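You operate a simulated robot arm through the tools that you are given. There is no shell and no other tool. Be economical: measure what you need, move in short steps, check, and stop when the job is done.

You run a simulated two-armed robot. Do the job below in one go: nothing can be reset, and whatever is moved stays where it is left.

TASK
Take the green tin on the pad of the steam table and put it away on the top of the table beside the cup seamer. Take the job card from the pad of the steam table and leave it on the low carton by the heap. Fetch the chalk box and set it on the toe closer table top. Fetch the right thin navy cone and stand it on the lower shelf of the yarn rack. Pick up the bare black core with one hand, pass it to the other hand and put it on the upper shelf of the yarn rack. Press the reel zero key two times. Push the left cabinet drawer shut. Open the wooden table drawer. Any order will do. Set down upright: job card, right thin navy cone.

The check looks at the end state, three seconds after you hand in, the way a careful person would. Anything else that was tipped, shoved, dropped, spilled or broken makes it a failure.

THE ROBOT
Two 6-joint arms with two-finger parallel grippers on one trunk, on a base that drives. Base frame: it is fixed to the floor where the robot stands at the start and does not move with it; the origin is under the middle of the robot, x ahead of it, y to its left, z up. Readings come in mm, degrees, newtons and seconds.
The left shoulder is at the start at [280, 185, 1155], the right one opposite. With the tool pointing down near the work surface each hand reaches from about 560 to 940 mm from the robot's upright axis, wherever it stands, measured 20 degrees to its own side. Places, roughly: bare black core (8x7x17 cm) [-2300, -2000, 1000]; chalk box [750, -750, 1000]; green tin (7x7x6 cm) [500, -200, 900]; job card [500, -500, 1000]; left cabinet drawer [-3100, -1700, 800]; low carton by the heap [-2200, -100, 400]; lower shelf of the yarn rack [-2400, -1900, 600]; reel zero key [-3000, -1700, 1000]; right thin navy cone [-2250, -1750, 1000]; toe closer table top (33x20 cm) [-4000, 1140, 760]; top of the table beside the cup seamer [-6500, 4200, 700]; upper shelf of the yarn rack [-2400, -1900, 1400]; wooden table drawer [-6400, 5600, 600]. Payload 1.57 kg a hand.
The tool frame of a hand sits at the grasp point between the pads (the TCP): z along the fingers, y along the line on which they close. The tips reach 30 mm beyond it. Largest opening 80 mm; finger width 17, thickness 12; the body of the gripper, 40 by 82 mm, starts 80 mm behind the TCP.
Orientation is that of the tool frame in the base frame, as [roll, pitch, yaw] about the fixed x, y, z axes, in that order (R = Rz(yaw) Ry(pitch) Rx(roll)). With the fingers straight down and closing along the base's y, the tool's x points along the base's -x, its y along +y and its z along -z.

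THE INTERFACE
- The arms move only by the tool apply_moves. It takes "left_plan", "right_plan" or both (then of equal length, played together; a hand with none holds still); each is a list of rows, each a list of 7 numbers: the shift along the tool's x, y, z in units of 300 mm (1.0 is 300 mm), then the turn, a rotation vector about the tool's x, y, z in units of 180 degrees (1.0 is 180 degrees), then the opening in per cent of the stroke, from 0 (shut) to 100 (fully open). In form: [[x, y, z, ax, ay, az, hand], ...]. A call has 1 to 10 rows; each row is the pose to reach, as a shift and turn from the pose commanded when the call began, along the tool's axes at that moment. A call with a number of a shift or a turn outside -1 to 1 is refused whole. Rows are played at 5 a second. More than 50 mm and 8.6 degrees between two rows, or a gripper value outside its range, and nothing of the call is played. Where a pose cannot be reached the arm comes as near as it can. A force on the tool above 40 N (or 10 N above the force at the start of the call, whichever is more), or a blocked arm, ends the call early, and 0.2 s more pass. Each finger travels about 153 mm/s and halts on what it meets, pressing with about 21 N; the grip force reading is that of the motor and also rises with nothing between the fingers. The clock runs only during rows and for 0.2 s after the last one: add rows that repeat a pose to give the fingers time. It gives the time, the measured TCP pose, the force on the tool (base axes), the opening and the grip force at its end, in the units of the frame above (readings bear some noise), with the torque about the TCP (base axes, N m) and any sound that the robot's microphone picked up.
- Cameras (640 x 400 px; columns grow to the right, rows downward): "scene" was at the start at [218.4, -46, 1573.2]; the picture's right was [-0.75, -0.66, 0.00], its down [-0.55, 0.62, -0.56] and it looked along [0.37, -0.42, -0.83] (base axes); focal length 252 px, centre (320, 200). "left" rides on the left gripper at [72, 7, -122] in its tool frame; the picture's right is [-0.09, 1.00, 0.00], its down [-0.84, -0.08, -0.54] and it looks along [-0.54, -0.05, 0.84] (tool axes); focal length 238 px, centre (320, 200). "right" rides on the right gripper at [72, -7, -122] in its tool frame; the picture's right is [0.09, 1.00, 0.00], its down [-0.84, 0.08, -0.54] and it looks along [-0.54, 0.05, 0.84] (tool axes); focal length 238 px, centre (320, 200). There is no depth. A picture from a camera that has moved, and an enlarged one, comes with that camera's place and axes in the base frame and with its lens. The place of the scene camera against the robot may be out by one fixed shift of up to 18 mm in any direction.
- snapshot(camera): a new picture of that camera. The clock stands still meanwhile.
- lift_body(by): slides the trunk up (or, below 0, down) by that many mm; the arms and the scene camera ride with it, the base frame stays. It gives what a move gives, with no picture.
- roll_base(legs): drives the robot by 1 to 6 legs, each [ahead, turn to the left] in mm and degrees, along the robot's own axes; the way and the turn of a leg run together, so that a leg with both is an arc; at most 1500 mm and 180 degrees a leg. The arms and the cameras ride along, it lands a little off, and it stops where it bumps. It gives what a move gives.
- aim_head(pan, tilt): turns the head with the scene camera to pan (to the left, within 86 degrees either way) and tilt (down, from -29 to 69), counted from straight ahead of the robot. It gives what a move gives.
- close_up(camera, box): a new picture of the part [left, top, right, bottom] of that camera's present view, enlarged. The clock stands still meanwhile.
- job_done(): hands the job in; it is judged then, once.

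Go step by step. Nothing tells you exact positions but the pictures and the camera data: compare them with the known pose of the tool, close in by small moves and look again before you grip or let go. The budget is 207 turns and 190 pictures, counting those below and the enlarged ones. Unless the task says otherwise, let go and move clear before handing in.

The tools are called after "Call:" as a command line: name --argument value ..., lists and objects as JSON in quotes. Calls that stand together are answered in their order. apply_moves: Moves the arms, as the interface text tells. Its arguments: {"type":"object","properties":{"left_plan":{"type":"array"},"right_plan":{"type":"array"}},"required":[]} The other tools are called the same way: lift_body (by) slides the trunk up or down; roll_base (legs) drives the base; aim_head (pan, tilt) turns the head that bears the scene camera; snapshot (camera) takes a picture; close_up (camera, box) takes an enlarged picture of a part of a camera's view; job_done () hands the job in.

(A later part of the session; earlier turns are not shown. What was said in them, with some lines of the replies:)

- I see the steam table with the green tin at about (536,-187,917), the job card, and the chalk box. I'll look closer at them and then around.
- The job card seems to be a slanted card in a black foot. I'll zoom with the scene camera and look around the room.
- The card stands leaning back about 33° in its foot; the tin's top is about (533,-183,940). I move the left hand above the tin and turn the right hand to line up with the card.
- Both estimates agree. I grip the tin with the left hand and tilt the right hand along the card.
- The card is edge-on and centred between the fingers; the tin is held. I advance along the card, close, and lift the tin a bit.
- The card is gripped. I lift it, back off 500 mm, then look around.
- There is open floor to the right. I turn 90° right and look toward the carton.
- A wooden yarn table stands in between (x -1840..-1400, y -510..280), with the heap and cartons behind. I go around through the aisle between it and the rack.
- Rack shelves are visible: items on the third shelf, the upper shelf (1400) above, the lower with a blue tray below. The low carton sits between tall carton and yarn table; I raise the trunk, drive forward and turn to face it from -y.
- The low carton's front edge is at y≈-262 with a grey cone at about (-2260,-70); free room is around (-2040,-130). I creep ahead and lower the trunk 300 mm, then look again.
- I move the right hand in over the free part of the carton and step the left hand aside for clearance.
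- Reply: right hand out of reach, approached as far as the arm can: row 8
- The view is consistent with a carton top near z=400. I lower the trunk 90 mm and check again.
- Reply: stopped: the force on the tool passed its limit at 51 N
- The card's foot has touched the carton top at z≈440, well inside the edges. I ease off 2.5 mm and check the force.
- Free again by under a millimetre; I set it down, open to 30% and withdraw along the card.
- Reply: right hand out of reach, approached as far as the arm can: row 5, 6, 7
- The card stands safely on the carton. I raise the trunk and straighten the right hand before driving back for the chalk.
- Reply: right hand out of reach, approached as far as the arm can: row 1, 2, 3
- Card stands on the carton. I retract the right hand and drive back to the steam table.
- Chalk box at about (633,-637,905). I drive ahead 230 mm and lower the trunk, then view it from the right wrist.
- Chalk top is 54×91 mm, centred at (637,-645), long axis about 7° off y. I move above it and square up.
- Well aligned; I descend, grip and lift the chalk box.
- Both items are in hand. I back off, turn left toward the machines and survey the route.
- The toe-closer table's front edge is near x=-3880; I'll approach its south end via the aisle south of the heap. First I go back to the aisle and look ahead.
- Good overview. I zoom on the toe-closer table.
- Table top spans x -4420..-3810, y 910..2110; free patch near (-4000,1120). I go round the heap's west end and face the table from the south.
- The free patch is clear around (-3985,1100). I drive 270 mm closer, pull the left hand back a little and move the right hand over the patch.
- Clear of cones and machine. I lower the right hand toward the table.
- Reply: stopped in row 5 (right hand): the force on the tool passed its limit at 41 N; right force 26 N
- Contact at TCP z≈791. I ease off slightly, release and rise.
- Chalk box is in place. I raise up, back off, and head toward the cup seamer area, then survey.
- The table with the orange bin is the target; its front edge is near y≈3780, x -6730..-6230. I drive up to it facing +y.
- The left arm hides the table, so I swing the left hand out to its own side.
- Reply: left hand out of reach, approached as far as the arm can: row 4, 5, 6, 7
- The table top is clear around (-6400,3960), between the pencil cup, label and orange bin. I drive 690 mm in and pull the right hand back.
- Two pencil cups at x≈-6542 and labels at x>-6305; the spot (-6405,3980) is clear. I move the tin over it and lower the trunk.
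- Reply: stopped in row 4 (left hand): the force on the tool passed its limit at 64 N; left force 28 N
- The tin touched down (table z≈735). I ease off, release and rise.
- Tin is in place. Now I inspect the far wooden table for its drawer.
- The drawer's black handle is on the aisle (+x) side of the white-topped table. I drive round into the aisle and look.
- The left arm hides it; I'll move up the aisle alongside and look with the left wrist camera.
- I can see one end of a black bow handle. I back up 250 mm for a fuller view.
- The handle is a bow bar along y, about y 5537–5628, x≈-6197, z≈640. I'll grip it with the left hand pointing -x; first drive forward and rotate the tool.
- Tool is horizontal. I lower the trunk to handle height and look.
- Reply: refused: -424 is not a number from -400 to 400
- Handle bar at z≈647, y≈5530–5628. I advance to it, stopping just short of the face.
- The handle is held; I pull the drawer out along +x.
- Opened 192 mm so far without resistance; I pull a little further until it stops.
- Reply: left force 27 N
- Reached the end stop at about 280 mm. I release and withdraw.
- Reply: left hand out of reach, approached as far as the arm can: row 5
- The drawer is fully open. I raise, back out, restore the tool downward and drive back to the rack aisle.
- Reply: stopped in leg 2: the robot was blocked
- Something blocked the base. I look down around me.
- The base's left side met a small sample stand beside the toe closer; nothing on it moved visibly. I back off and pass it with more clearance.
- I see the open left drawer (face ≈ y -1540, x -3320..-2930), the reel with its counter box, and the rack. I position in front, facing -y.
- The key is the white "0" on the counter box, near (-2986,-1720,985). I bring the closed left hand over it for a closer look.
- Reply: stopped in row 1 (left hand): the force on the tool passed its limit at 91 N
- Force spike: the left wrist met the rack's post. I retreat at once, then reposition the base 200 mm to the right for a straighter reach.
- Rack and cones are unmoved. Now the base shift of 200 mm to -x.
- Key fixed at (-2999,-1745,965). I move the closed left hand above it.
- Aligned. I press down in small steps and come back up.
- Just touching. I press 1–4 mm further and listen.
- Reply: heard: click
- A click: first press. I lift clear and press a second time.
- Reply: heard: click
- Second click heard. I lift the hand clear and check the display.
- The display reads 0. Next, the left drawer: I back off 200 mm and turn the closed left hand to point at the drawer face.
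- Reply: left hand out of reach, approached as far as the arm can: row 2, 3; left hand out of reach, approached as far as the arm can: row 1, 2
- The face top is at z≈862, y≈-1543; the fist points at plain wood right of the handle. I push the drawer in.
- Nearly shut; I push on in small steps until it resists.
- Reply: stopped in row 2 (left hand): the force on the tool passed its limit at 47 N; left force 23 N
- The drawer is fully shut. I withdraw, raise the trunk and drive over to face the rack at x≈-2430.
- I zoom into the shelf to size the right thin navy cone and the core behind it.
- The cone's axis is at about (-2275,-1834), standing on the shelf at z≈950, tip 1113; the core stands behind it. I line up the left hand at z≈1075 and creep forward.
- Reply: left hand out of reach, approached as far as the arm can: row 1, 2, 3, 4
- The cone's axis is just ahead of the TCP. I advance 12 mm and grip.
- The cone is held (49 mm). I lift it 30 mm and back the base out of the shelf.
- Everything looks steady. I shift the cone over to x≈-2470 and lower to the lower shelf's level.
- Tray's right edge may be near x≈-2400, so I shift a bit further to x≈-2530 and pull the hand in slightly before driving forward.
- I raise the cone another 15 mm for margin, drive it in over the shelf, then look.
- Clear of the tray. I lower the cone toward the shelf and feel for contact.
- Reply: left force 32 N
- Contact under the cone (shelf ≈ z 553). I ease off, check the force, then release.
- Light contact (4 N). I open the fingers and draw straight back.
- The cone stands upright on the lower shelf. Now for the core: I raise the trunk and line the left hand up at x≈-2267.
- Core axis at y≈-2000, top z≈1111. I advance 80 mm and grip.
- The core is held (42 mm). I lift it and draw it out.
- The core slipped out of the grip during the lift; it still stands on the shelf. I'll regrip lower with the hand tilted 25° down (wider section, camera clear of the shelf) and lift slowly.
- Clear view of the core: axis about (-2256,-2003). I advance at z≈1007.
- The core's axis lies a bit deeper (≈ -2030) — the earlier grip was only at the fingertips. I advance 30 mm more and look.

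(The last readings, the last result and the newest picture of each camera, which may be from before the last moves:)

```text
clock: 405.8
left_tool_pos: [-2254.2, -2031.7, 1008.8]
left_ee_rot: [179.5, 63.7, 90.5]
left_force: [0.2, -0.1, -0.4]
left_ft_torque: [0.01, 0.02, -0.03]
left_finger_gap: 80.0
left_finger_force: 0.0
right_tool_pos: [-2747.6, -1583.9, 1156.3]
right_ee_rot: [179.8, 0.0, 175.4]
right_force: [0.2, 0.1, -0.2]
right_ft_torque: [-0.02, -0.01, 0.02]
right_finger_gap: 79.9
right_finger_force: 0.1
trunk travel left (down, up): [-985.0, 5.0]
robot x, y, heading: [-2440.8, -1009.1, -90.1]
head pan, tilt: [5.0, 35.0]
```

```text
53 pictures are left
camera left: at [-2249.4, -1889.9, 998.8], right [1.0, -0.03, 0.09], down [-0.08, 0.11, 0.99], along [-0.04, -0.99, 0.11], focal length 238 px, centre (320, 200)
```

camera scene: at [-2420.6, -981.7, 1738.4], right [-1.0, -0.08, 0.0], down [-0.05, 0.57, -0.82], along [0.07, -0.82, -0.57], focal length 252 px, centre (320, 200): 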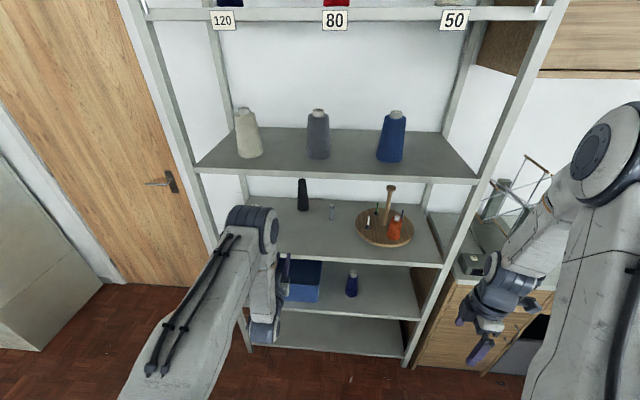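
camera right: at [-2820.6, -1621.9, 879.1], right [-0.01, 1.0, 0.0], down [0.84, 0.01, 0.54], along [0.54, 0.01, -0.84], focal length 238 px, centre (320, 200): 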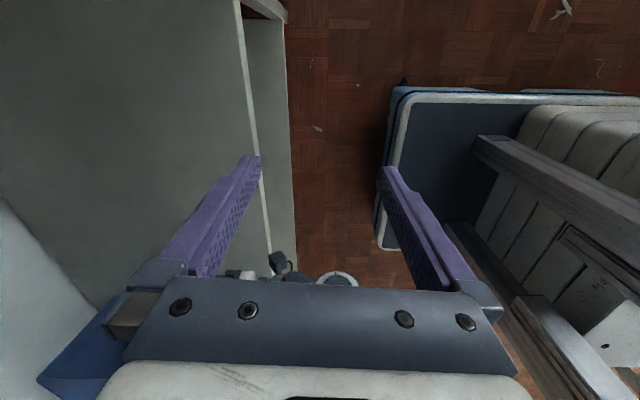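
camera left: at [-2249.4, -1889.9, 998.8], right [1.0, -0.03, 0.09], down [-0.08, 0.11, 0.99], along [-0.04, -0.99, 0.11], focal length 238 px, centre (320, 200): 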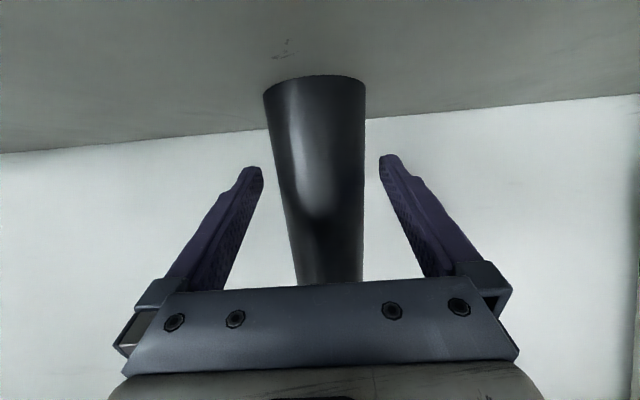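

Base diameter ≈66 mm, axis at y≈-2045. I advance 12 mm more, grip, and lift slowly.

Call:
apply_moves --left_plan '[[-0.018, -0.003, 0.036, 0, 0, 0, 100], [-0.018, -0.003, 0.036, 0, 0, 0, 30], [-0.018, -0.003, 0.036, 0, 0, 0, 30], [-0.018, -0.003, 0.036, 0, 0, 0, 30]]'

Call:
lift_body --by 4

Call:
snapshot --camera "left"

```text
clock: 406.8
left_tool_pos: [-2254.7, -2043.4, 1008.7]
left_ee_rot: [179.3, 63.7, 90.3]
left_force: [0.7, -0.2, 0.5]
left_ft_torque: [-0.01, 0.02, 0.0]
left_finger_gap: 55.7
left_finger_force: 20.6
right_tool_pos: [-2747.5, -1583.3, 1155.7]
right_ee_rot: [179.8, 0.0, 175.5]
right_force: [0.6, -0.2, -0.6]
right_ft_torque: [-0.03, -0.02, 0.01]
right_finger_gap: 80.0
right_finger_force: 0.1
trunk travel left (down, up): [-985.0, 5.0]
robot x, y, heading: [-2439.0, -1010.0, -90.1]
head pan, tilt: [5.0, 35.0]
```

```text
clock: 407.3
left_tool_pos: [-2255.5, -2043.1, 1013.0]
left_ee_rot: [179.4, 63.7, 90.3]
left_force: [-0.6, 0.7, -0.9]
left_ft_torque: [-0.02, -0.02, 0.01]
left_finger_gap: 55.4
left_finger_force: 20.8
right_tool_pos: [-2747.6, -1582.7, 1159.6]
right_ee_rot: [179.8, 0.0, 175.5]
right_force: [0.2, -0.5, -0.1]
right_ft_torque: [0.04, 0.02, 0.01]
right_finger_gap: 80.1
right_finger_force: 0.0
trunk travel left (down, up): [-989.0, 1.0]
robot x, y, heading: [-2439.5, -1011.4, -89.9]
head pan, tilt: [5.0, 35.0]
```

```text
52 pictures are left
camera left: at [-2250.0, -1901.8, 1002.3], right [1.0, -0.03, 0.09], down [-0.08, 0.11, 0.99], along [-0.04, -0.99, 0.11], focal length 238 px, centre (320, 200)
```

left: 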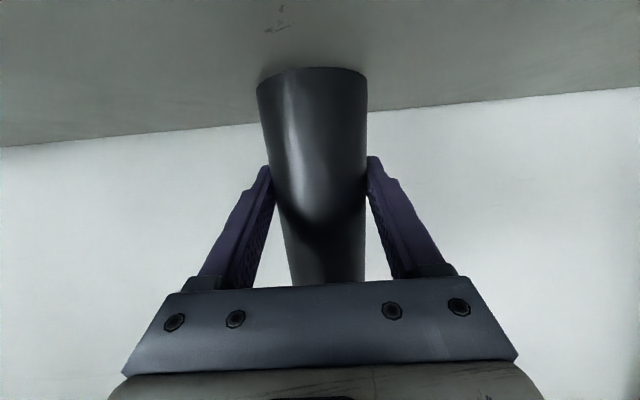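

Lifted 4 mm and holding (the earlier grip was just too shallow). I lift further slowly.

Call:
apply_moves --left_plan '[[-0.018, 0, -0.009, 0, 0, 0, 30], [-0.036, 0, -0.018, 0, 0, 0, 30], [-0.054, 0, -0.027, 0, 0, 0, 30], [-0.072, 0, -0.036, 0, 0, 0, 30], [-0.09, 0, -0.045, 0, 0, 0, 30]]'

Call:
snapshot --camera "left"

```text
clock: 408.5
left_tool_pos: [-2254.5, -2042.3, 1040.3]
left_ee_rot: [179.5, 63.6, 90.3]
left_force: [0.2, 0.1, -0.6]
left_ft_torque: [-0.01, 0.02, 0.0]
left_finger_gap: 55.3
left_finger_force: 20.8
right_tool_pos: [-2747.9, -1583.1, 1159.8]
right_ee_rot: [179.9, -0.1, 175.4]
right_force: [-1.1, -1.3, -0.6]
right_ft_torque: [0.0, -0.03, 0.0]
right_finger_gap: 80.1
right_finger_force: 0.1
trunk travel left (down, up): [-989.0, 1.0]
robot x, y, heading: [-2441.4, -1014.9, -90.2]
head pan, tilt: [5.0, 35.0]
```

```text
51 pictures are left
camera left: at [-2249.5, -1900.7, 1031.2], right [1.0, -0.03, 0.09], down [-0.08, 0.11, 0.99], along [-0.04, -0.99, 0.11], focal length 238 px, centre (320, 200)
```

left: 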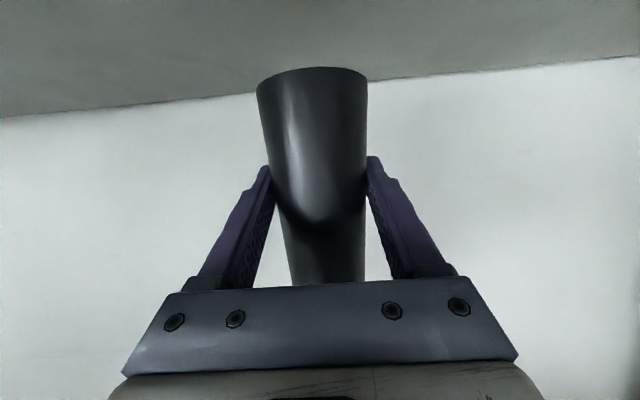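

Held firmly. I draw the core straight out of the shelf.

Call:
apply_moves --left_plan '[[0.04, 0, -0.08, 0, 0, 0, 30], [0.09, 0, -0.18, 0, 0, 0, 30], [0.14, 0, -0.28, 0, 0, 0, 30], [0.19, 0, -0.38, 0, 0, 0, 30], [0.24, 0, -0.48, 0, 0, 0, 30], [0.283, 0, -0.567, 0, 0, 0, 30]]'

Call:
roll_base --legs '[[-280, 0]]'

Call:
snapshot --camera "scene"

Call:
snapshot --camera "left"

```text
clock: 409.9
left_tool_pos: [-2259.1, -1853.1, 1045.1]
left_ee_rot: [179.5, 63.9, 90.3]
left_force: [-0.9, 0.1, -0.8]
left_ft_torque: [0.04, 0.0, 0.0]
left_finger_gap: 57.6
left_finger_force: 20.7
right_tool_pos: [-2747.0, -1582.4, 1160.8]
right_ee_rot: [179.7, 0.1, 175.5]
right_force: [0.5, 0.4, 0.2]
right_ft_torque: [-0.02, 0.0, 0.0]
right_finger_gap: 79.9
right_finger_force: 0.0
trunk travel left (down, up): [-989.0, 1.0]
robot x, y, heading: [-2442.6, -1011.0, -90.3]
head pan, tilt: [5.0, 35.0]
```

```text
clock: 411.9
left_tool_pos: [-2251.5, -1572.4, 1043.8]
left_ee_rot: [179.4, 63.7, 90.8]
left_force: [-0.4, 0.1, -0.5]
left_ft_torque: [0.01, 0.04, 0.01]
left_finger_gap: 57.4
left_finger_force: 21.0
right_tool_pos: [-2743.1, -1307.1, 1159.7]
right_ee_rot: [179.7, 0.0, 176.1]
right_force: [-0.3, -0.6, 0.2]
right_ft_torque: [0.03, 0.0, 0.0]
right_finger_gap: 80.2
right_finger_force: 0.0
trunk travel left (down, up): [-989.0, 1.0]
robot x, y, heading: [-2439.9, -732.1, -89.9]
head pan, tilt: [5.0, 35.0]
```

```text
50 pictures are left
camera scene: at [-2419.5, -972.6, 1742.4], right [-1.0, -0.09, 0.0], down [-0.05, 0.57, -0.82], along [0.08, -0.82, -0.57], focal length 252 px, centre (320, 200)
```

scene: 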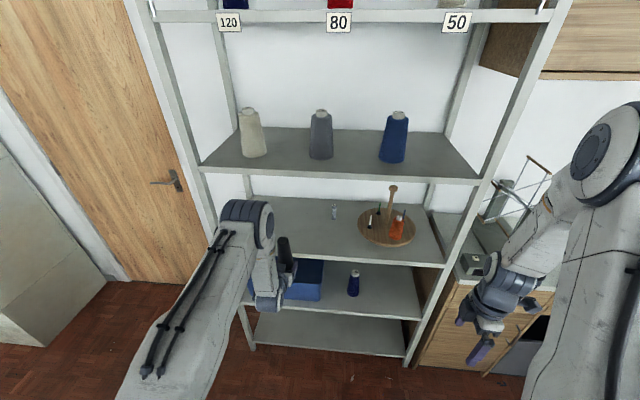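

```text
49 pictures are left
camera left: at [-2247.1, -1429.9, 1033.2], right [1.0, -0.02, 0.09], down [-0.08, 0.11, 0.99], along [-0.03, -0.99, 0.11], focal length 238 px, centre (320, 200)
```

left: 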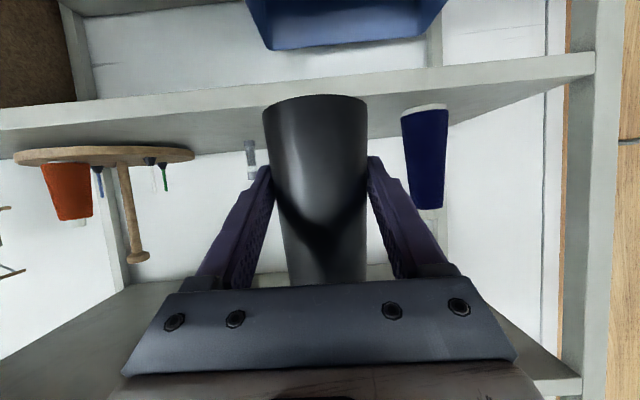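

Call:
close_up --camera "scene" --box '[220, 190, 340, 320]'

Call:
snapshot --camera "right"

```text
3.08 times, centred on (280, 255) of scene
camera zoom: at [-2419.5, -972.6, 1742.4], right [-1.0, -0.09, 0.0], down [-0.05, 0.57, -0.82], along [0.08, -0.82, -0.57], focal length 775 px, centre (443, 31)
```

zoom: 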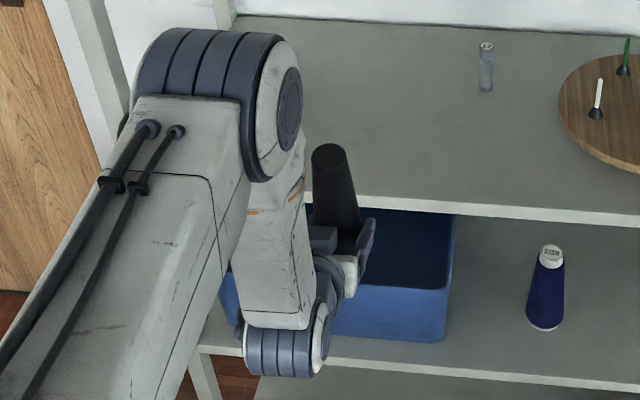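

```text
47 pictures are left
camera right: at [-2814.2, -1308.6, 1282.1], right [-0.02, 1.0, 0.0], down [0.84, 0.02, 0.54], along [0.54, 0.02, -0.84], focal length 238 px, centre (320, 200)
```

right: 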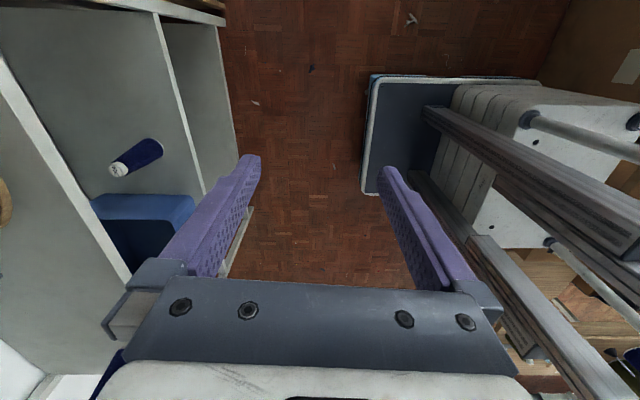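

The core is upright in the left hand with its upper part free. For the handover I bring it to the middle and turn the right hand to point sideways (+x).

Call:
apply_moves --left_plan '[[0, -0.063, 0, 0, 0, 0, 30], [0, -0.126, 0, 0, 0, 0, 30], [0, -0.19, 0, 0, 0, 0, 30], [0, -0.253, 0, 0, 0, 0, 30], [0, -0.316, 0, 0, 0, 0, 30], [0, -0.38, 0, 0, 0, 0, 30], [0, -0.443, 0, 0, 0, 0, 30], [0, -0.506, 0, 0, 0, 0, 30], [0, -0.57, 0, 0, 0, 0, 30], [0, -0.633, 0, 0, 0, 0, 30]]' --right_plan '[[-0.047, -0.0855, 0.014, 0, -0.046, 0, 100], [-0.094, -0.171, 0.027, 0, -0.092, 0, 100], [-0.142, -0.2565, 0.041, 0, -0.138, 0, 100], [-0.189, -0.342, 0.055, 0, -0.184, 0, 100], [-0.236, -0.4275, 0.068, 0, -0.23, 0, 100], [-0.283, -0.513, 0.082, 0, -0.276, 0, 100], [-0.33, -0.5985, 0.096, 0, -0.322, 0, 100], [-0.378, -0.684, 0.11, 0, -0.368, 0, 100], [-0.425, -0.7695, 0.123, 0, -0.414, 0, 100], [-0.472, -0.855, 0.137, 0, -0.46, 0, 100]]'

Call:
snapshot --camera "scene"

Call:
snapshot --camera "right"

```text
clock: 414.1
left_tool_pos: [-2439.8, -1574.2, 1045.0]
left_ee_rot: [179.4, 63.9, 91.0]
left_force: [0.6, 0.1, -0.4]
left_ft_torque: [0.02, -0.01, -0.02]
left_finger_gap: 57.4
left_finger_force: 20.4
right_tool_pos: [-2612.8, -1555.9, 1125.4]
right_ee_rot: [178.2, 82.9, 174.4]
right_force: [0.1, 1.1, -0.2]
right_ft_torque: [0.03, -0.02, -0.08]
right_finger_gap: 80.1
right_finger_force: 0.1
right hand out of reach, approached as far as the arm can: row 10
trunk travel left (down, up): [-989.0, 1.0]
robot x, y, heading: [-2443.4, -733.1, -89.7]
head pan, tilt: [5.0, 35.0]
```

```text
46 pictures are left
camera scene: at [-2419.0, -971.3, 1742.8], right [-1.0, -0.09, 0.0], down [-0.05, 0.57, -0.82], along [0.08, -0.82, -0.57], focal length 252 px, centre (320, 200)
```

scene: 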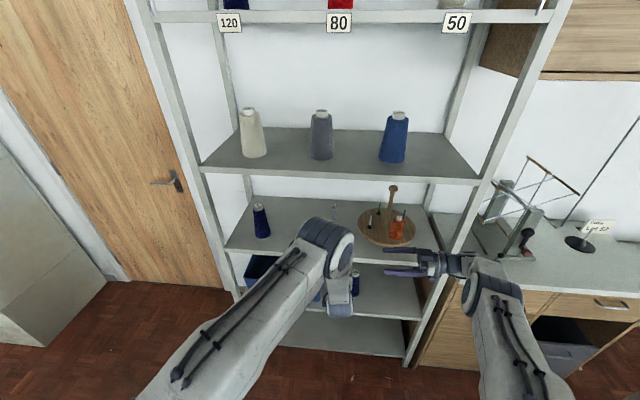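

```text
45 pictures are left
camera right: at [-2742.0, -1552.7, 1068.1], right [0.06, 0.99, -0.09], down [-0.43, 0.1, 0.9], along [0.9, -0.01, 0.43], focal length 238 px, centre (320, 200)
```

right: 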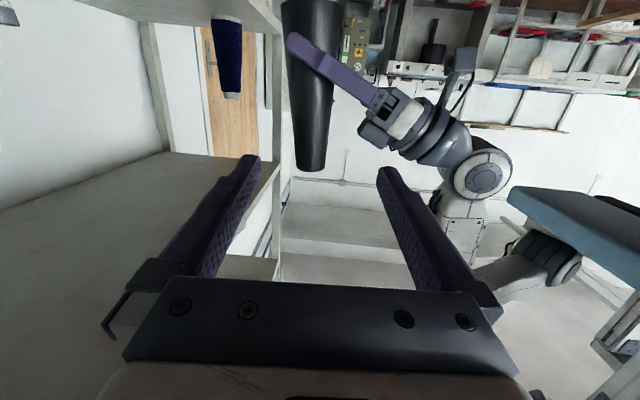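

The right camera shows the core's top at z≈1163. I level the right hand and approach to within 45 mm.

Call:
apply_moves --right_plan '[[-0.013, -0.01, 0.11, 0, -0.01, 0, 100], [-0.026, -0.02, 0.22, 0, -0.02, 0, 100], [-0.039, -0.029, 0.33, 0, -0.03, 0, 100], [-0.052, -0.029, 0.433, 0, -0.04, 0, 100], [-0.052, -0.029, 0.433, 0, -0.04, 0, 100]]'

Call:
snapshot --camera "right"

```text
clock: 415.3
left_tool_pos: [-2439.5, -1575.1, 1043.0]
left_ee_rot: [179.4, 63.7, 90.9]
left_force: [-0.4, -0.4, 0.4]
left_ft_torque: [-0.02, 0.05, 0.02]
left_finger_gap: 57.1
left_finger_force: 21.0
right_tool_pos: [-2484.3, -1573.1, 1123.1]
right_ee_rot: [101.1, 89.8, 97.1]
right_force: [0.6, -0.5, -0.5]
right_ft_torque: [-0.04, -0.04, 0.01]
right_finger_gap: 79.9
right_finger_force: 0.0
trunk travel left (down, up): [-989.0, 1.0]
robot x, y, heading: [-2443.3, -734.2, -89.6]
head pan, tilt: [5.0, 35.0]
```

```text
44 pictures are left
camera right: at [-2605.9, -1571.2, 1050.9], right [0.07, 0.99, -0.09], down [-0.54, 0.11, 0.84], along [0.84, -0.01, 0.54], focal length 238 px, centre (320, 200)
```

right: 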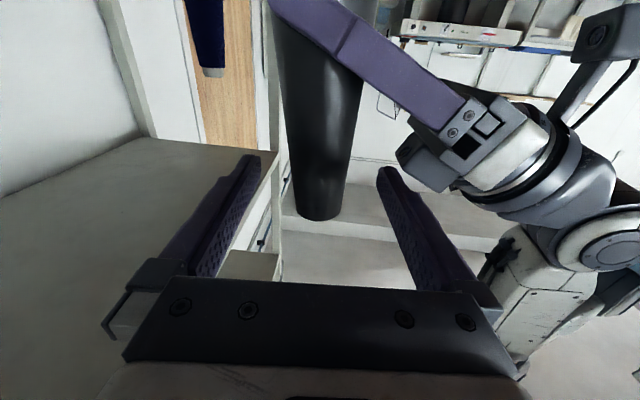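

I advance with the fingers opened to 64 mm and close on the core's upper part.

Call:
apply_moves --right_plan '[[-0.01, -0.003, 0.0, 0, 0, 0, 80], [-0.013, -0.003, 0.07, 0, 0, 0, 80], [-0.013, -0.003, 0.145, 0, 0, 0, 80]]'

Call:
snapshot --camera "right"

```text
clock: 416.1
left_tool_pos: [-2440.7, -1575.4, 1044.7]
left_ee_rot: [179.4, 63.8, 91.0]
left_force: [0.0, 0.5, -0.7]
left_ft_torque: [-0.01, 0.05, 0.01]
left_finger_gap: 57.0
left_finger_force: 21.0
right_tool_pos: [-2439.7, -1579.0, 1126.8]
right_ee_rot: [102.6, 89.8, 98.6]
right_force: [1.0, -0.4, 0.3]
right_ft_torque: [0.02, 0.0, -0.01]
right_finger_gap: 64.0
right_finger_force: 0.1
trunk travel left (down, up): [-989.0, 1.0]
robot x, y, heading: [-2442.5, -733.6, -89.6]
head pan, tilt: [5.0, 35.0]
```

```text
43 pictures are left
camera right: at [-2561.6, -1575.9, 1055.3], right [0.07, 0.99, -0.09], down [-0.54, 0.11, 0.84], along [0.84, -0.01, 0.54], focal length 238 px, centre (320, 200)
```

right: 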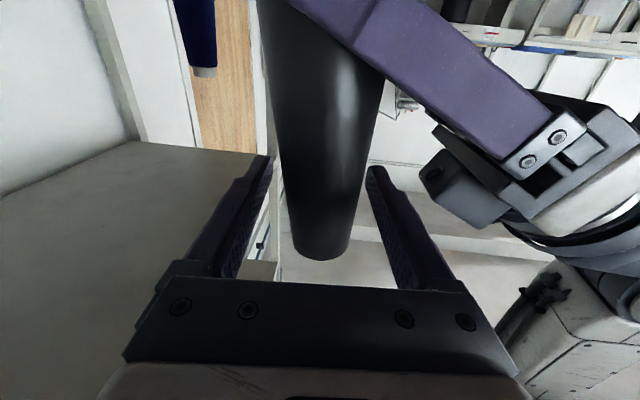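

The core is between the right fingers. I close the right hand.

Call:
apply_moves --right_plan '[[0, 0, 0, 0, 0, 0, 30], [0, 0, 0, 0, 0, 0, 30], [0, 0, 0, 0, 0, 0, 30]]'

Call:
snapshot --camera "right"

```text
clock: 416.9
left_tool_pos: [-2439.5, -1575.8, 1044.1]
left_ee_rot: [179.4, 63.8, 90.8]
left_force: [-0.5, -1.2, -2.5]
left_ft_torque: [0.08, -0.03, -0.14]
left_finger_gap: 57.0
left_finger_force: 21.2
right_tool_pos: [-2440.8, -1578.1, 1125.8]
right_ee_rot: [98.8, 89.9, 94.7]
right_force: [1.8, 1.4, 1.0]
right_ft_torque: [0.09, -0.09, 0.11]
right_finger_gap: 43.9
right_finger_force: 21.1
trunk travel left (down, up): [-989.0, 1.0]
robot x, y, heading: [-2440.7, -732.3, -89.9]
head pan, tilt: [5.0, 35.0]
```

```text
42 pictures are left
camera right: at [-2561.8, -1576.0, 1055.4], right [0.07, 0.99, -0.09], down [-0.54, 0.11, 0.84], along [0.84, -0.01, 0.54], focal length 238 px, centre (320, 200)
```

right: 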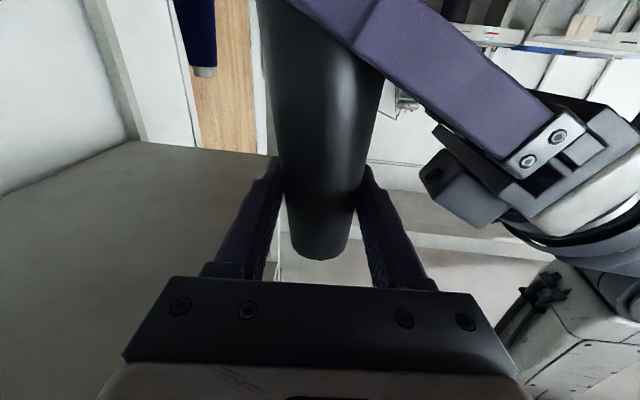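

Both hands hold it. I open the left hand and watch the right grip.

Call:
apply_moves --left_plan '[[0, 0, 0, 0, 0, 0, 80], [0, 0, 0, 0, 0, 0, 100], [0, 0, 0, 0, 0, 0, 100], [0, 0, -0.08, 0, 0, 0, 100], [0, 0, -0.18, 0, 0, 0, 100], [0, 0, -0.3, 0, 0, 0, 100], [0, 0, -0.42, 0, 0, 0, 100]]'

Call:
snapshot --camera "right"

Call:
snapshot --camera "left"

```text
clock: 418.5
left_tool_pos: [-2443.2, -1462.0, 1099.3]
left_ee_rot: [179.5, 63.7, 90.9]
left_force: [0.6, 0.4, -0.8]
left_ft_torque: [-0.03, 0.0, -0.04]
left_finger_gap: 80.3
left_finger_force: 0.1
right_tool_pos: [-2440.6, -1578.7, 1126.7]
right_ee_rot: [102.3, 89.7, 98.4]
right_force: [0.0, -1.2, 0.2]
right_ft_torque: [-0.02, -0.01, 0.0]
right_finger_gap: 43.7
right_finger_force: 21.3
trunk travel left (down, up): [-989.0, 1.0]
robot x, y, heading: [-2438.4, -731.2, -89.3]
head pan, tilt: [5.0, 35.0]
```

```text
41 pictures are left
camera right: at [-2562.0, -1576.1, 1055.4], right [0.07, 0.99, -0.09], down [-0.54, 0.11, 0.84], along [0.84, -0.01, 0.54], focal length 238 px, centre (320, 200)
```

right: 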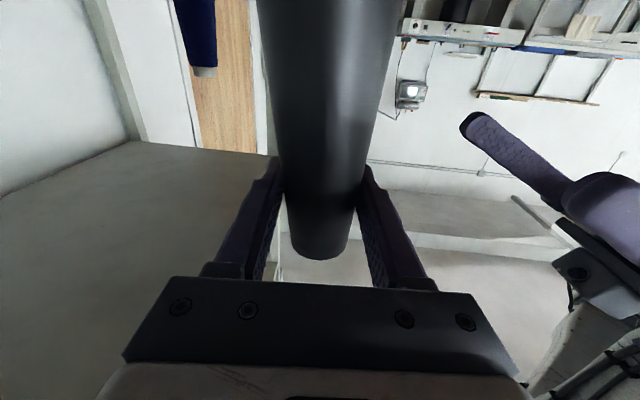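

```text
40 pictures are left
camera left: at [-2439.4, -1320.9, 1089.6], right [1.0, -0.02, 0.09], down [-0.08, 0.11, 0.99], along [-0.03, -0.99, 0.11], focal length 238 px, centre (320, 200)
```

left: 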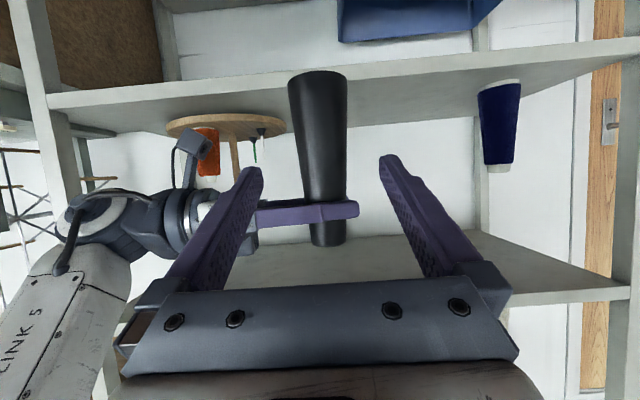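

The right hand has the core, hanging straight. I move the left hand aside and turn the right hand to face the rack.

Call:
apply_moves --left_plan '[[0, 0.1, -0.05, 0, 0, 0, 100], [0, 0.25, -0.1, 0, 0, 0, 100], [0, 0.4, -0.15, 0, 0, 0, 100], [0, 0.55, -0.2, 0, 0, 0, 100], [0, 0.7, -0.2, 0, 0, 0, 100], [0, 0.85, -0.2, 0, 0, 0, 100], [0, 1.0, -0.2, 0, 0, 0, 100]]'

Call:
apply_moves --right_plan '[[0, 0, 0, 0.045, 0, 0, 30], [0, 0, 0, 0.09, 0, 0, 30], [0, 0, 0, 0.135, 0, 0, 30], [0, 0, 0, 0.18, 0, 0, 30], [0, 0, 0, 0.225, 0, 0, 30], [0, 0, 0, 0.27, 0, 0, 30], [0, 0, 0, 0.315, 0, 0, 30], [0, 0, 0, 0.36, 0, 0, 30], [0, 0, 0, 0.405, 0, 0, 30], [0, 0, 0, 0.45, 0, 0, 30]]'

Call:
snapshot --camera "right"

```text
clock: 420.1
left_tool_pos: [-2148.9, -1400.3, 1126.8]
left_ee_rot: [179.3, 63.8, 90.8]
left_force: [-0.5, -0.7, 0.8]
left_ft_torque: [-0.03, 0.01, -0.01]
left_finger_gap: 80.0
left_finger_force: 0.0
right_tool_pos: [-2440.6, -1578.4, 1126.5]
right_ee_rot: [103.5, 89.8, 99.4]
right_force: [0.0, -0.5, 0.3]
right_ft_torque: [-0.02, -0.01, 0.01]
right_finger_gap: 43.9
right_finger_force: 20.8
trunk travel left (down, up): [-989.0, 1.0]
robot x, y, heading: [-2446.6, -731.4, -89.7]
head pan, tilt: [5.0, 35.0]
```

```text
clock: 422.3
left_tool_pos: [-2147.6, -1400.2, 1127.2]
left_ee_rot: [179.3, 63.7, 90.9]
left_force: [0.1, 0.3, 0.0]
left_ft_torque: [-0.01, 0.05, 0.01]
left_finger_gap: 79.9
left_finger_force: 0.1
right_tool_pos: [-2444.5, -1628.8, 1130.1]
right_ee_rot: [94.9, 85.5, 31.4]
right_force: [-0.4, -0.3, -0.2]
right_ft_torque: [-0.01, -0.03, 0.01]
right_finger_gap: 43.8
right_finger_force: 21.2
right hand out of reach, approached as far as the arm can: row 5, 6, 7, 8, 9, 10
trunk travel left (down, up): [-989.0, 1.0]
robot x, y, heading: [-2440.9, -734.7, -89.6]
head pan, tilt: [5.0, 35.0]
```

```text
39 pictures are left
camera right: at [-2499.8, -1518.5, 1058.5], right [0.89, 0.45, -0.01], down [-0.23, 0.49, 0.84], along [0.38, -0.75, 0.54], focal length 238 px, centre (320, 200)
```

right: 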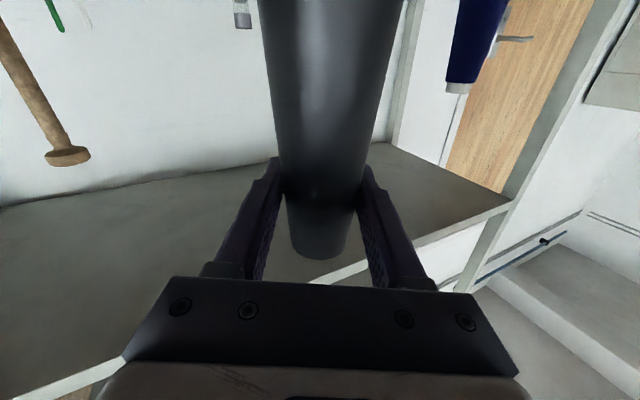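

The wrist limit stops the turn at about 63°, which still points well into the rack. I settle on that direction and raise the core.

Call:
apply_moves --right_plan '[[0, 0, 0, -0.045, 0, 0, 30], [0, 0, 0, -0.09, 0, 0, 30], [0, 0, 0, -0.11, 0, 0, 30], [-0.1, 0, 0, -0.11, 0, 0, 30], [-0.2, 0, 0, -0.11, 0, 0, 30], [-0.3, 0, 0, -0.11, 0, 0, 30], [-0.4, 0, 0, -0.11, 0, 0, 30], [-0.5, 0, 0, -0.11, 0, 0, 30]]'

Call:
snapshot --camera "right"

```text
clock: 424.1
left_tool_pos: [-2148.7, -1400.4, 1128.5]
left_ee_rot: [179.4, 63.8, 90.9]
left_force: [-0.3, 0.8, 0.2]
left_ft_torque: [-0.01, -0.01, -0.02]
left_finger_gap: 79.9
left_finger_force: 0.0
right_tool_pos: [-2454.4, -1635.8, 1279.1]
right_ee_rot: [75.8, 85.5, 32.0]
right_force: [-0.1, -0.1, -0.5]
right_ft_torque: [0.01, -0.01, -0.04]
right_finger_gap: 43.7
right_finger_force: 20.9
trunk travel left (down, up): [-989.0, 1.0]
robot x, y, heading: [-2442.5, -733.0, -89.6]
head pan, tilt: [5.0, 35.0]
```

```text
38 pictures are left
camera right: at [-2540.4, -1550.7, 1205.5], right [0.69, 0.72, -0.02], down [-0.39, 0.4, 0.83], along [0.61, -0.57, 0.56], focal length 238 px, centre (320, 200)
```

right: 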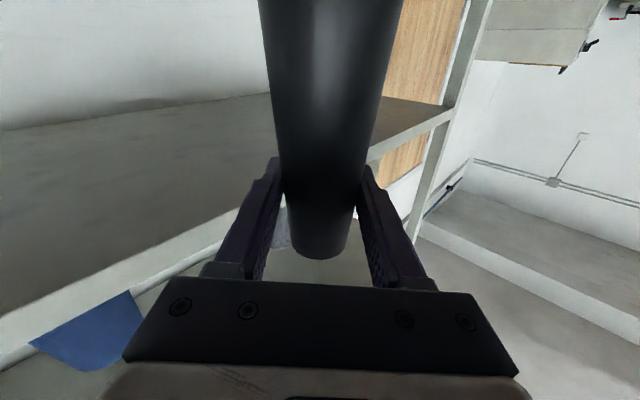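

I straighten the small roll and raise the core above upper-shelf height.

Call:
apply_moves --right_plan '[[-0.1, 0, 0, 0, 0, -0.01, 30], [-0.2, 0, 0, 0, 0, -0.022, 30], [-0.3, 0, 0, 0, 0, -0.022, 30], [-0.4, 0, 0, 0, 0, -0.022, 30], [-0.5, 0, 0, 0, 0, -0.022, 30], [-0.6, 0, 0, 0, 0, -0.022, 30], [-0.7, 0, 0, 0, 0, -0.022, 30]]'

Call:
snapshot --camera "right"

Call:
aim_head --pan -5 --tilt 15

Call:
snapshot --camera "scene"

```text
clock: 425.7
left_tool_pos: [-2149.4, -1399.8, 1128.6]
left_ee_rot: [179.4, 63.7, 90.9]
left_force: [-0.2, -0.6, -0.1]
left_ft_torque: [-0.02, -0.01, -0.03]
left_finger_gap: 80.0
left_finger_force: 0.1
right_tool_pos: [-2466.9, -1641.5, 1491.5]
right_ee_rot: [18.3, 88.7, -25.4]
right_force: [0.0, -0.1, -0.4]
right_ft_torque: [-0.03, 0.0, 0.01]
right_finger_gap: 43.5
right_finger_force: 21.0
trunk travel left (down, up): [-989.0, 1.0]
robot x, y, heading: [-2441.3, -731.9, -89.6]
head pan, tilt: [5.0, 35.0]
```

```text
37 pictures are left
camera right: at [-2558.1, -1563.5, 1416.8], right [0.69, 0.72, -0.09], down [-0.35, 0.44, 0.83], along [0.63, -0.54, 0.56], focal length 238 px, centre (320, 200)
```

right: 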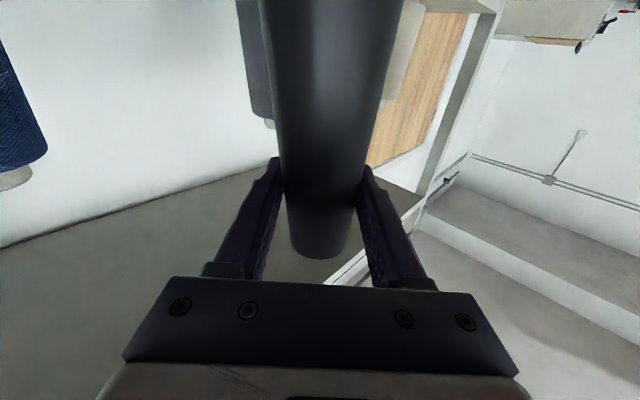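

```text
clock: 426.5
left_tool_pos: [-2149.0, -1400.6, 1127.9]
left_ee_rot: [179.4, 63.6, 91.0]
left_force: [-0.8, -0.1, 0.3]
left_ft_torque: [-0.01, 0.01, 0.03]
left_finger_gap: 79.7
left_finger_force: 0.1
right_tool_pos: [-2466.8, -1642.8, 1490.3]
right_ee_rot: [18.4, 88.8, -25.2]
right_force: [0.1, -0.9, -0.6]
right_ft_torque: [0.01, 0.02, -0.01]
right_finger_gap: 43.8
right_finger_force: 21.1
trunk travel left (down, up): [-989.0, 1.0]
robot x, y, heading: [-2442.5, -732.1, -89.8]
head pan, tilt: [-5.0, 15.0]
```

```text
36 pictures are left
camera scene: at [-2435.1, -977.9, 1774.3], right [-1.0, 0.08, 0.0], down [0.02, 0.26, -0.97], along [-0.08, -0.96, -0.26], focal length 252 px, centre (320, 200)
```

scene: 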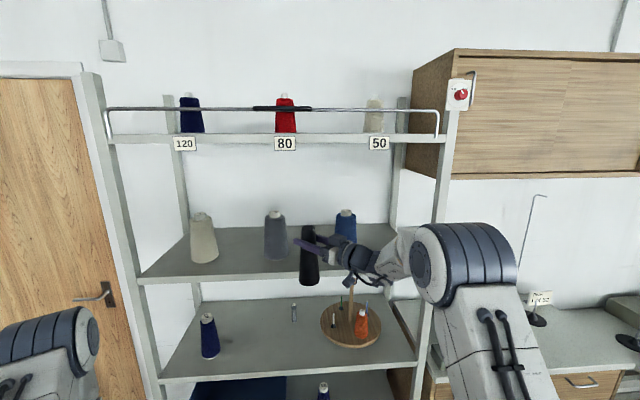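

The core hangs upright with its bottom ≈35 mm above the shelf, between the grey and blue cones. I drive 150 mm forward.

Call:
roll_base --legs '[[150, 0]]'

Call:
snapshot --camera "scene"

Call:
snapshot --camera "right"

```text
clock: 427.9
left_tool_pos: [-2147.8, -1551.4, 1127.3]
left_ee_rot: [179.3, 63.7, 90.9]
left_force: [0.2, -0.3, 0.6]
left_ft_torque: [0.03, 0.01, 0.02]
left_finger_gap: 79.9
left_finger_force: 0.0
right_tool_pos: [-2466.8, -1793.3, 1490.7]
right_ee_rot: [19.4, 88.8, -24.3]
right_force: [-0.2, -0.5, -0.3]
right_ft_torque: [-0.02, -0.01, -0.01]
right_finger_gap: 43.7
right_finger_force: 21.1
trunk travel left (down, up): [-989.0, 1.0]
robot x, y, heading: [-2438.9, -880.5, -89.4]
head pan, tilt: [-5.0, 15.0]
```

```text
35 pictures are left
camera scene: at [-2434.1, -1129.2, 1774.3], right [-1.0, 0.08, 0.0], down [0.02, 0.26, -0.97], along [-0.08, -0.96, -0.26], focal length 252 px, centre (320, 200)
```

scene: 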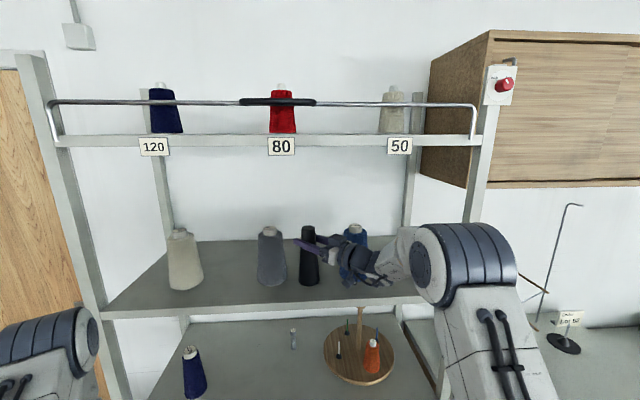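

```text
34 pictures are left
camera right: at [-2557.1, -1714.7, 1416.1], right [0.69, 0.72, -0.09], down [-0.35, 0.44, 0.83], along [0.63, -0.54, 0.56], focal length 238 px, centre (320, 200)
```

right: 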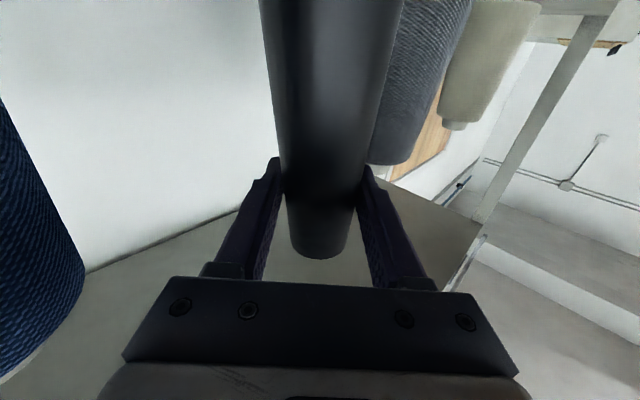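

Clear on both sides. I lower the core onto the shelf, feeling for contact.

Call:
apply_moves --right_plan '[[0.03, 0, 0, 0, 0, 0, 30], [0.06, 0, 0, 0, 0, 0, 30], [0.07, 0, 0, 0, 0, 0, 30], [0.08, 0, 0, 0, 0, 0, 30], [0.09, 0, 0, 0, 0, 0, 30]]'

```text
clock: 429.1
left_tool_pos: [-2148.0, -1550.7, 1128.2]
left_ee_rot: [179.4, 63.8, 90.9]
left_force: [-0.2, -0.7, -0.3]
left_ft_torque: [-0.02, 0.01, 0.02]
left_finger_gap: 80.1
left_finger_force: 0.3
right_tool_pos: [-2466.9, -1793.9, 1472.6]
right_ee_rot: [-1.5, 88.0, -45.4]
right_force: [-3.8, -9.3, 32.8]
right_ft_torque: [-0.25, 0.17, 0.04]
right_finger_gap: 45.3
right_finger_force: 20.8
trunk travel left (down, up): [-989.0, 1.0]
robot x, y, heading: [-2438.4, -882.3, -89.4]
head pan, tilt: [-5.0, 15.0]
```

Contact at TCP z≈1474. I ease off.

Call:
apply_moves --right_plan '[[-0.015, 0, 0, 0, 0, 0, 30], [-0.025, 0, 0, 0, 0, 0, 30]]'

Call:
snapshot --camera "right"

Call:
close_up --camera "scene" --box '[230, 200, 390, 320]'

```text
clock: 429.7
left_tool_pos: [-2146.7, -1550.8, 1128.4]
left_ee_rot: [179.5, 63.8, 90.9]
left_force: [0.7, 0.0, -0.9]
left_ft_torque: [-0.03, -0.05, -0.01]
left_finger_gap: 80.0
left_finger_force: 0.1
right_tool_pos: [-2465.3, -1794.4, 1471.6]
right_ee_rot: [14.7, 88.7, -29.1]
right_force: [-1.0, -8.0, 19.6]
right_ft_torque: [-0.45, -0.03, 0.0]
right_finger_gap: 45.2
right_finger_force: 21.0
trunk travel left (down, up): [-989.0, 1.0]
robot x, y, heading: [-2440.3, -881.6, -89.6]
head pan, tilt: [-5.0, 15.0]
```

```text
33 pictures are left
camera right: at [-2556.6, -1714.9, 1397.5], right [0.69, 0.72, -0.09], down [-0.35, 0.44, 0.82], along [0.63, -0.54, 0.56], focal length 238 px, centre (320, 200)
```

right: 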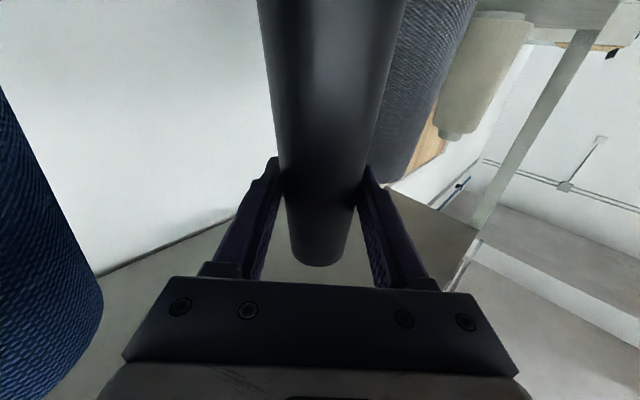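

```text
3.33 times, centred on (310, 260) of scene
camera zoom: at [-2434.1, -1128.6, 1774.3], right [-1.0, 0.08, 0.0], down [0.02, 0.26, -0.97], along [-0.08, -0.96, -0.26], focal length 840 px, centre (353, 0)
```

zoom: 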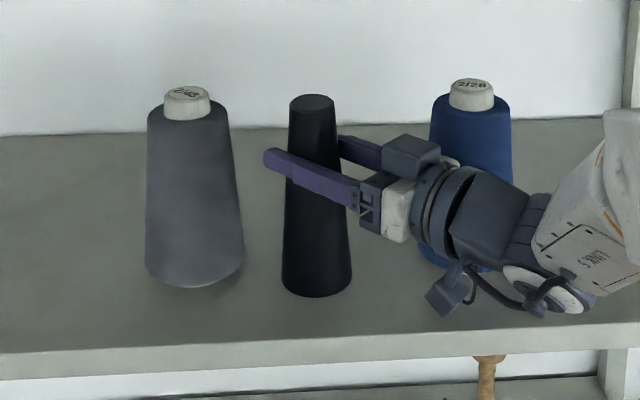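

The core stands on the shelf. I ease off more, then open.

Call:
apply_moves --right_plan '[[-0.01, 0, 0, 0, 0, 0, 30], [-0.016, 0, 0, 0, 0, 0, 30]]'

```text
clock: 430.3
left_tool_pos: [-2147.8, -1550.6, 1127.5]
left_ee_rot: [179.4, 63.7, 90.9]
left_force: [0.8, -0.2, 0.6]
left_ft_torque: [0.02, -0.02, 0.03]
left_finger_gap: 80.0
left_finger_force: 0.0
right_tool_pos: [-2465.5, -1794.6, 1471.8]
right_ee_rot: [42.5, 89.2, -1.3]
right_force: [0.3, -0.2, -1.1]
right_ft_torque: [0.02, 0.0, -0.01]
right_finger_gap: 44.8
right_finger_force: 20.5
trunk travel left (down, up): [-989.0, 1.0]
robot x, y, heading: [-2437.0, -884.9, -89.6]
head pan, tilt: [-5.0, 15.0]
```

Neutral force. I open and withdraw along the tool axis.

Call:
apply_moves --right_plan '[[0.003, 0, 0, 0, 0, 0, 70], [0.003, 0, 0, 0, 0, 0, 90], [0.003, 0, 0, 0, 0, 0, 90], [0.003, 0, -0.06, 0, 0, 0, 90], [0.003, 0, -0.14, 0, 0, 0, 90], [0.003, 0, -0.24, 0, 0, 0, 90], [0.003, 0, -0.36, 0, 0, 0, 90]]'

Call:
close_up --camera "scene" --box '[230, 200, 390, 320]'

```text
clock: 431.9
left_tool_pos: [-2147.0, -1550.7, 1127.6]
left_ee_rot: [179.4, 63.6, 90.9]
left_force: [0.9, 0.0, 0.8]
left_ft_torque: [0.03, -0.03, 0.0]
left_finger_gap: 79.7
left_finger_force: 0.1
right_tool_pos: [-2543.5, -1719.5, 1473.3]
right_ee_rot: [19.4, 88.8, -24.3]
right_force: [-0.4, 0.5, 0.1]
right_ft_torque: [0.03, -0.01, 0.03]
right_finger_gap: 71.9
right_finger_force: 0.0
trunk travel left (down, up): [-989.0, 1.0]
robot x, y, heading: [-2441.0, -883.6, -89.5]
head pan, tilt: [-5.0, 15.0]
```

```text
3.33 times, centred on (310, 260) of scene
camera zoom: at [-2434.1, -1129.1, 1774.4], right [-1.0, 0.08, 0.0], down [0.02, 0.26, -0.97], along [-0.08, -0.96, -0.26], focal length 840 px, centre (353, 0)
```

zoom: 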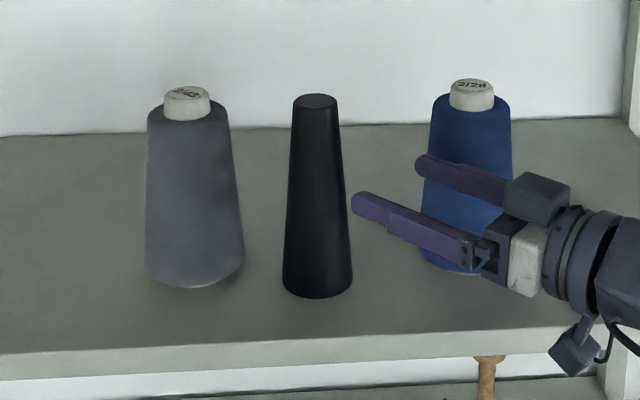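

The core stands on the upper shelf. I back off clear and take a final look.

Call:
roll_base --legs '[[-150, 0]]'

Call:
aim_head --pan 0 --tilt 25

Call:
snapshot --camera "scene"

```text
clock: 433.2
left_tool_pos: [-2146.6, -1398.7, 1126.9]
left_ee_rot: [179.5, 63.7, 91.2]
left_force: [-0.9, 0.2, 0.2]
left_ft_torque: [0.01, -0.02, -0.01]
left_finger_gap: 80.1
left_finger_force: 0.0
right_tool_pos: [-2541.2, -1567.8, 1473.1]
right_ee_rot: [18.6, 88.9, -25.0]
right_force: [0.9, -0.8, 0.5]
right_ft_torque: [-0.03, 0.01, -0.03]
right_finger_gap: 71.7
right_finger_force: 0.1
trunk travel left (down, up): [-989.0, 1.0]
robot x, y, heading: [-2437.6, -732.5, -89.3]
head pan, tilt: [-5.0, 15.0]
```

```text
clock: 434.0
left_tool_pos: [-2146.8, -1399.1, 1127.2]
left_ee_rot: [179.4, 63.6, 91.1]
left_force: [-0.3, 0.4, 0.1]
left_ft_torque: [-0.02, -0.01, 0.0]
left_finger_gap: 80.0
left_finger_force: 0.0
right_tool_pos: [-2540.6, -1568.1, 1473.9]
right_ee_rot: [18.8, 88.8, -24.7]
right_force: [0.0, 0.1, 0.1]
right_ft_torque: [0.02, 0.01, 0.04]
right_finger_gap: 71.8
right_finger_force: 0.1
trunk travel left (down, up): [-989.0, 1.0]
robot x, y, heading: [-2441.1, -731.4, -89.0]
head pan, tilt: [0.0, 25.0]
```

```text
30 pictures are left
camera scene: at [-2426.4, -977.0, 1758.2], right [-1.0, -0.01, 0.0], down [0.0, 0.42, -0.91], along [0.01, -0.91, -0.42], focal length 252 px, centre (320, 200)
```

scene: 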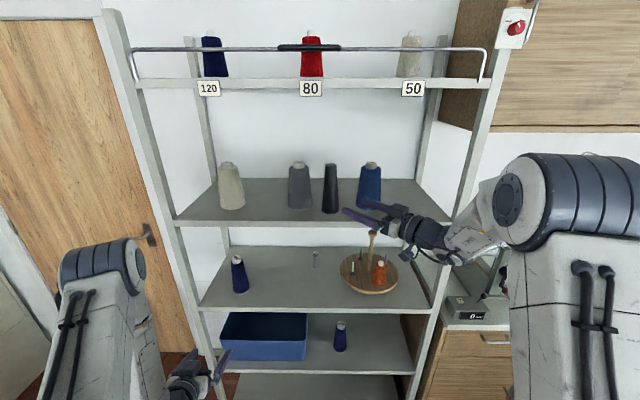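

The rack, counter and drawer all look right, both hands are empty and clear, and the other items were checked as they were set down.

Call:
job_done

```text
The job is handed in.
```

I carried out all eight tasks and handed the job in. I checked each result in the camera pictures as I did it, but did not go back to look at the job card, chalk box, tin or wooden drawer before handing in.

- **Green tin:** it is on the table beside the cup seamer.
- **Job card:** it stands upright on the low carton.
- **Chalk box:** it is on the toe closer table top.
- **Right thin navy cone:** it stands upright on the lower rack shelf.
- **Bare black core:** the left hand picked it up, passed it to the right hand, and it stands on the upper rack shelf. My first grip slipped, but the core stayed standing on its shelf and the second grip held.
- **Reel zero key:** pressed twice, with two clicks heard, and the counter reads 0.
- **Left cabinet drawer:** pushed fully shut.
- **Wooden table drawer:** pulled open to its stop, about 280 mm.

**Bumps:** there were two contacts along the way. The base touched a sample stand near the toe closer, and the left wrist hit a post of the yarn rack with a brief spike of about 91 N. The pictures I took straight afterwards showed nothing moved or tipped at either place.
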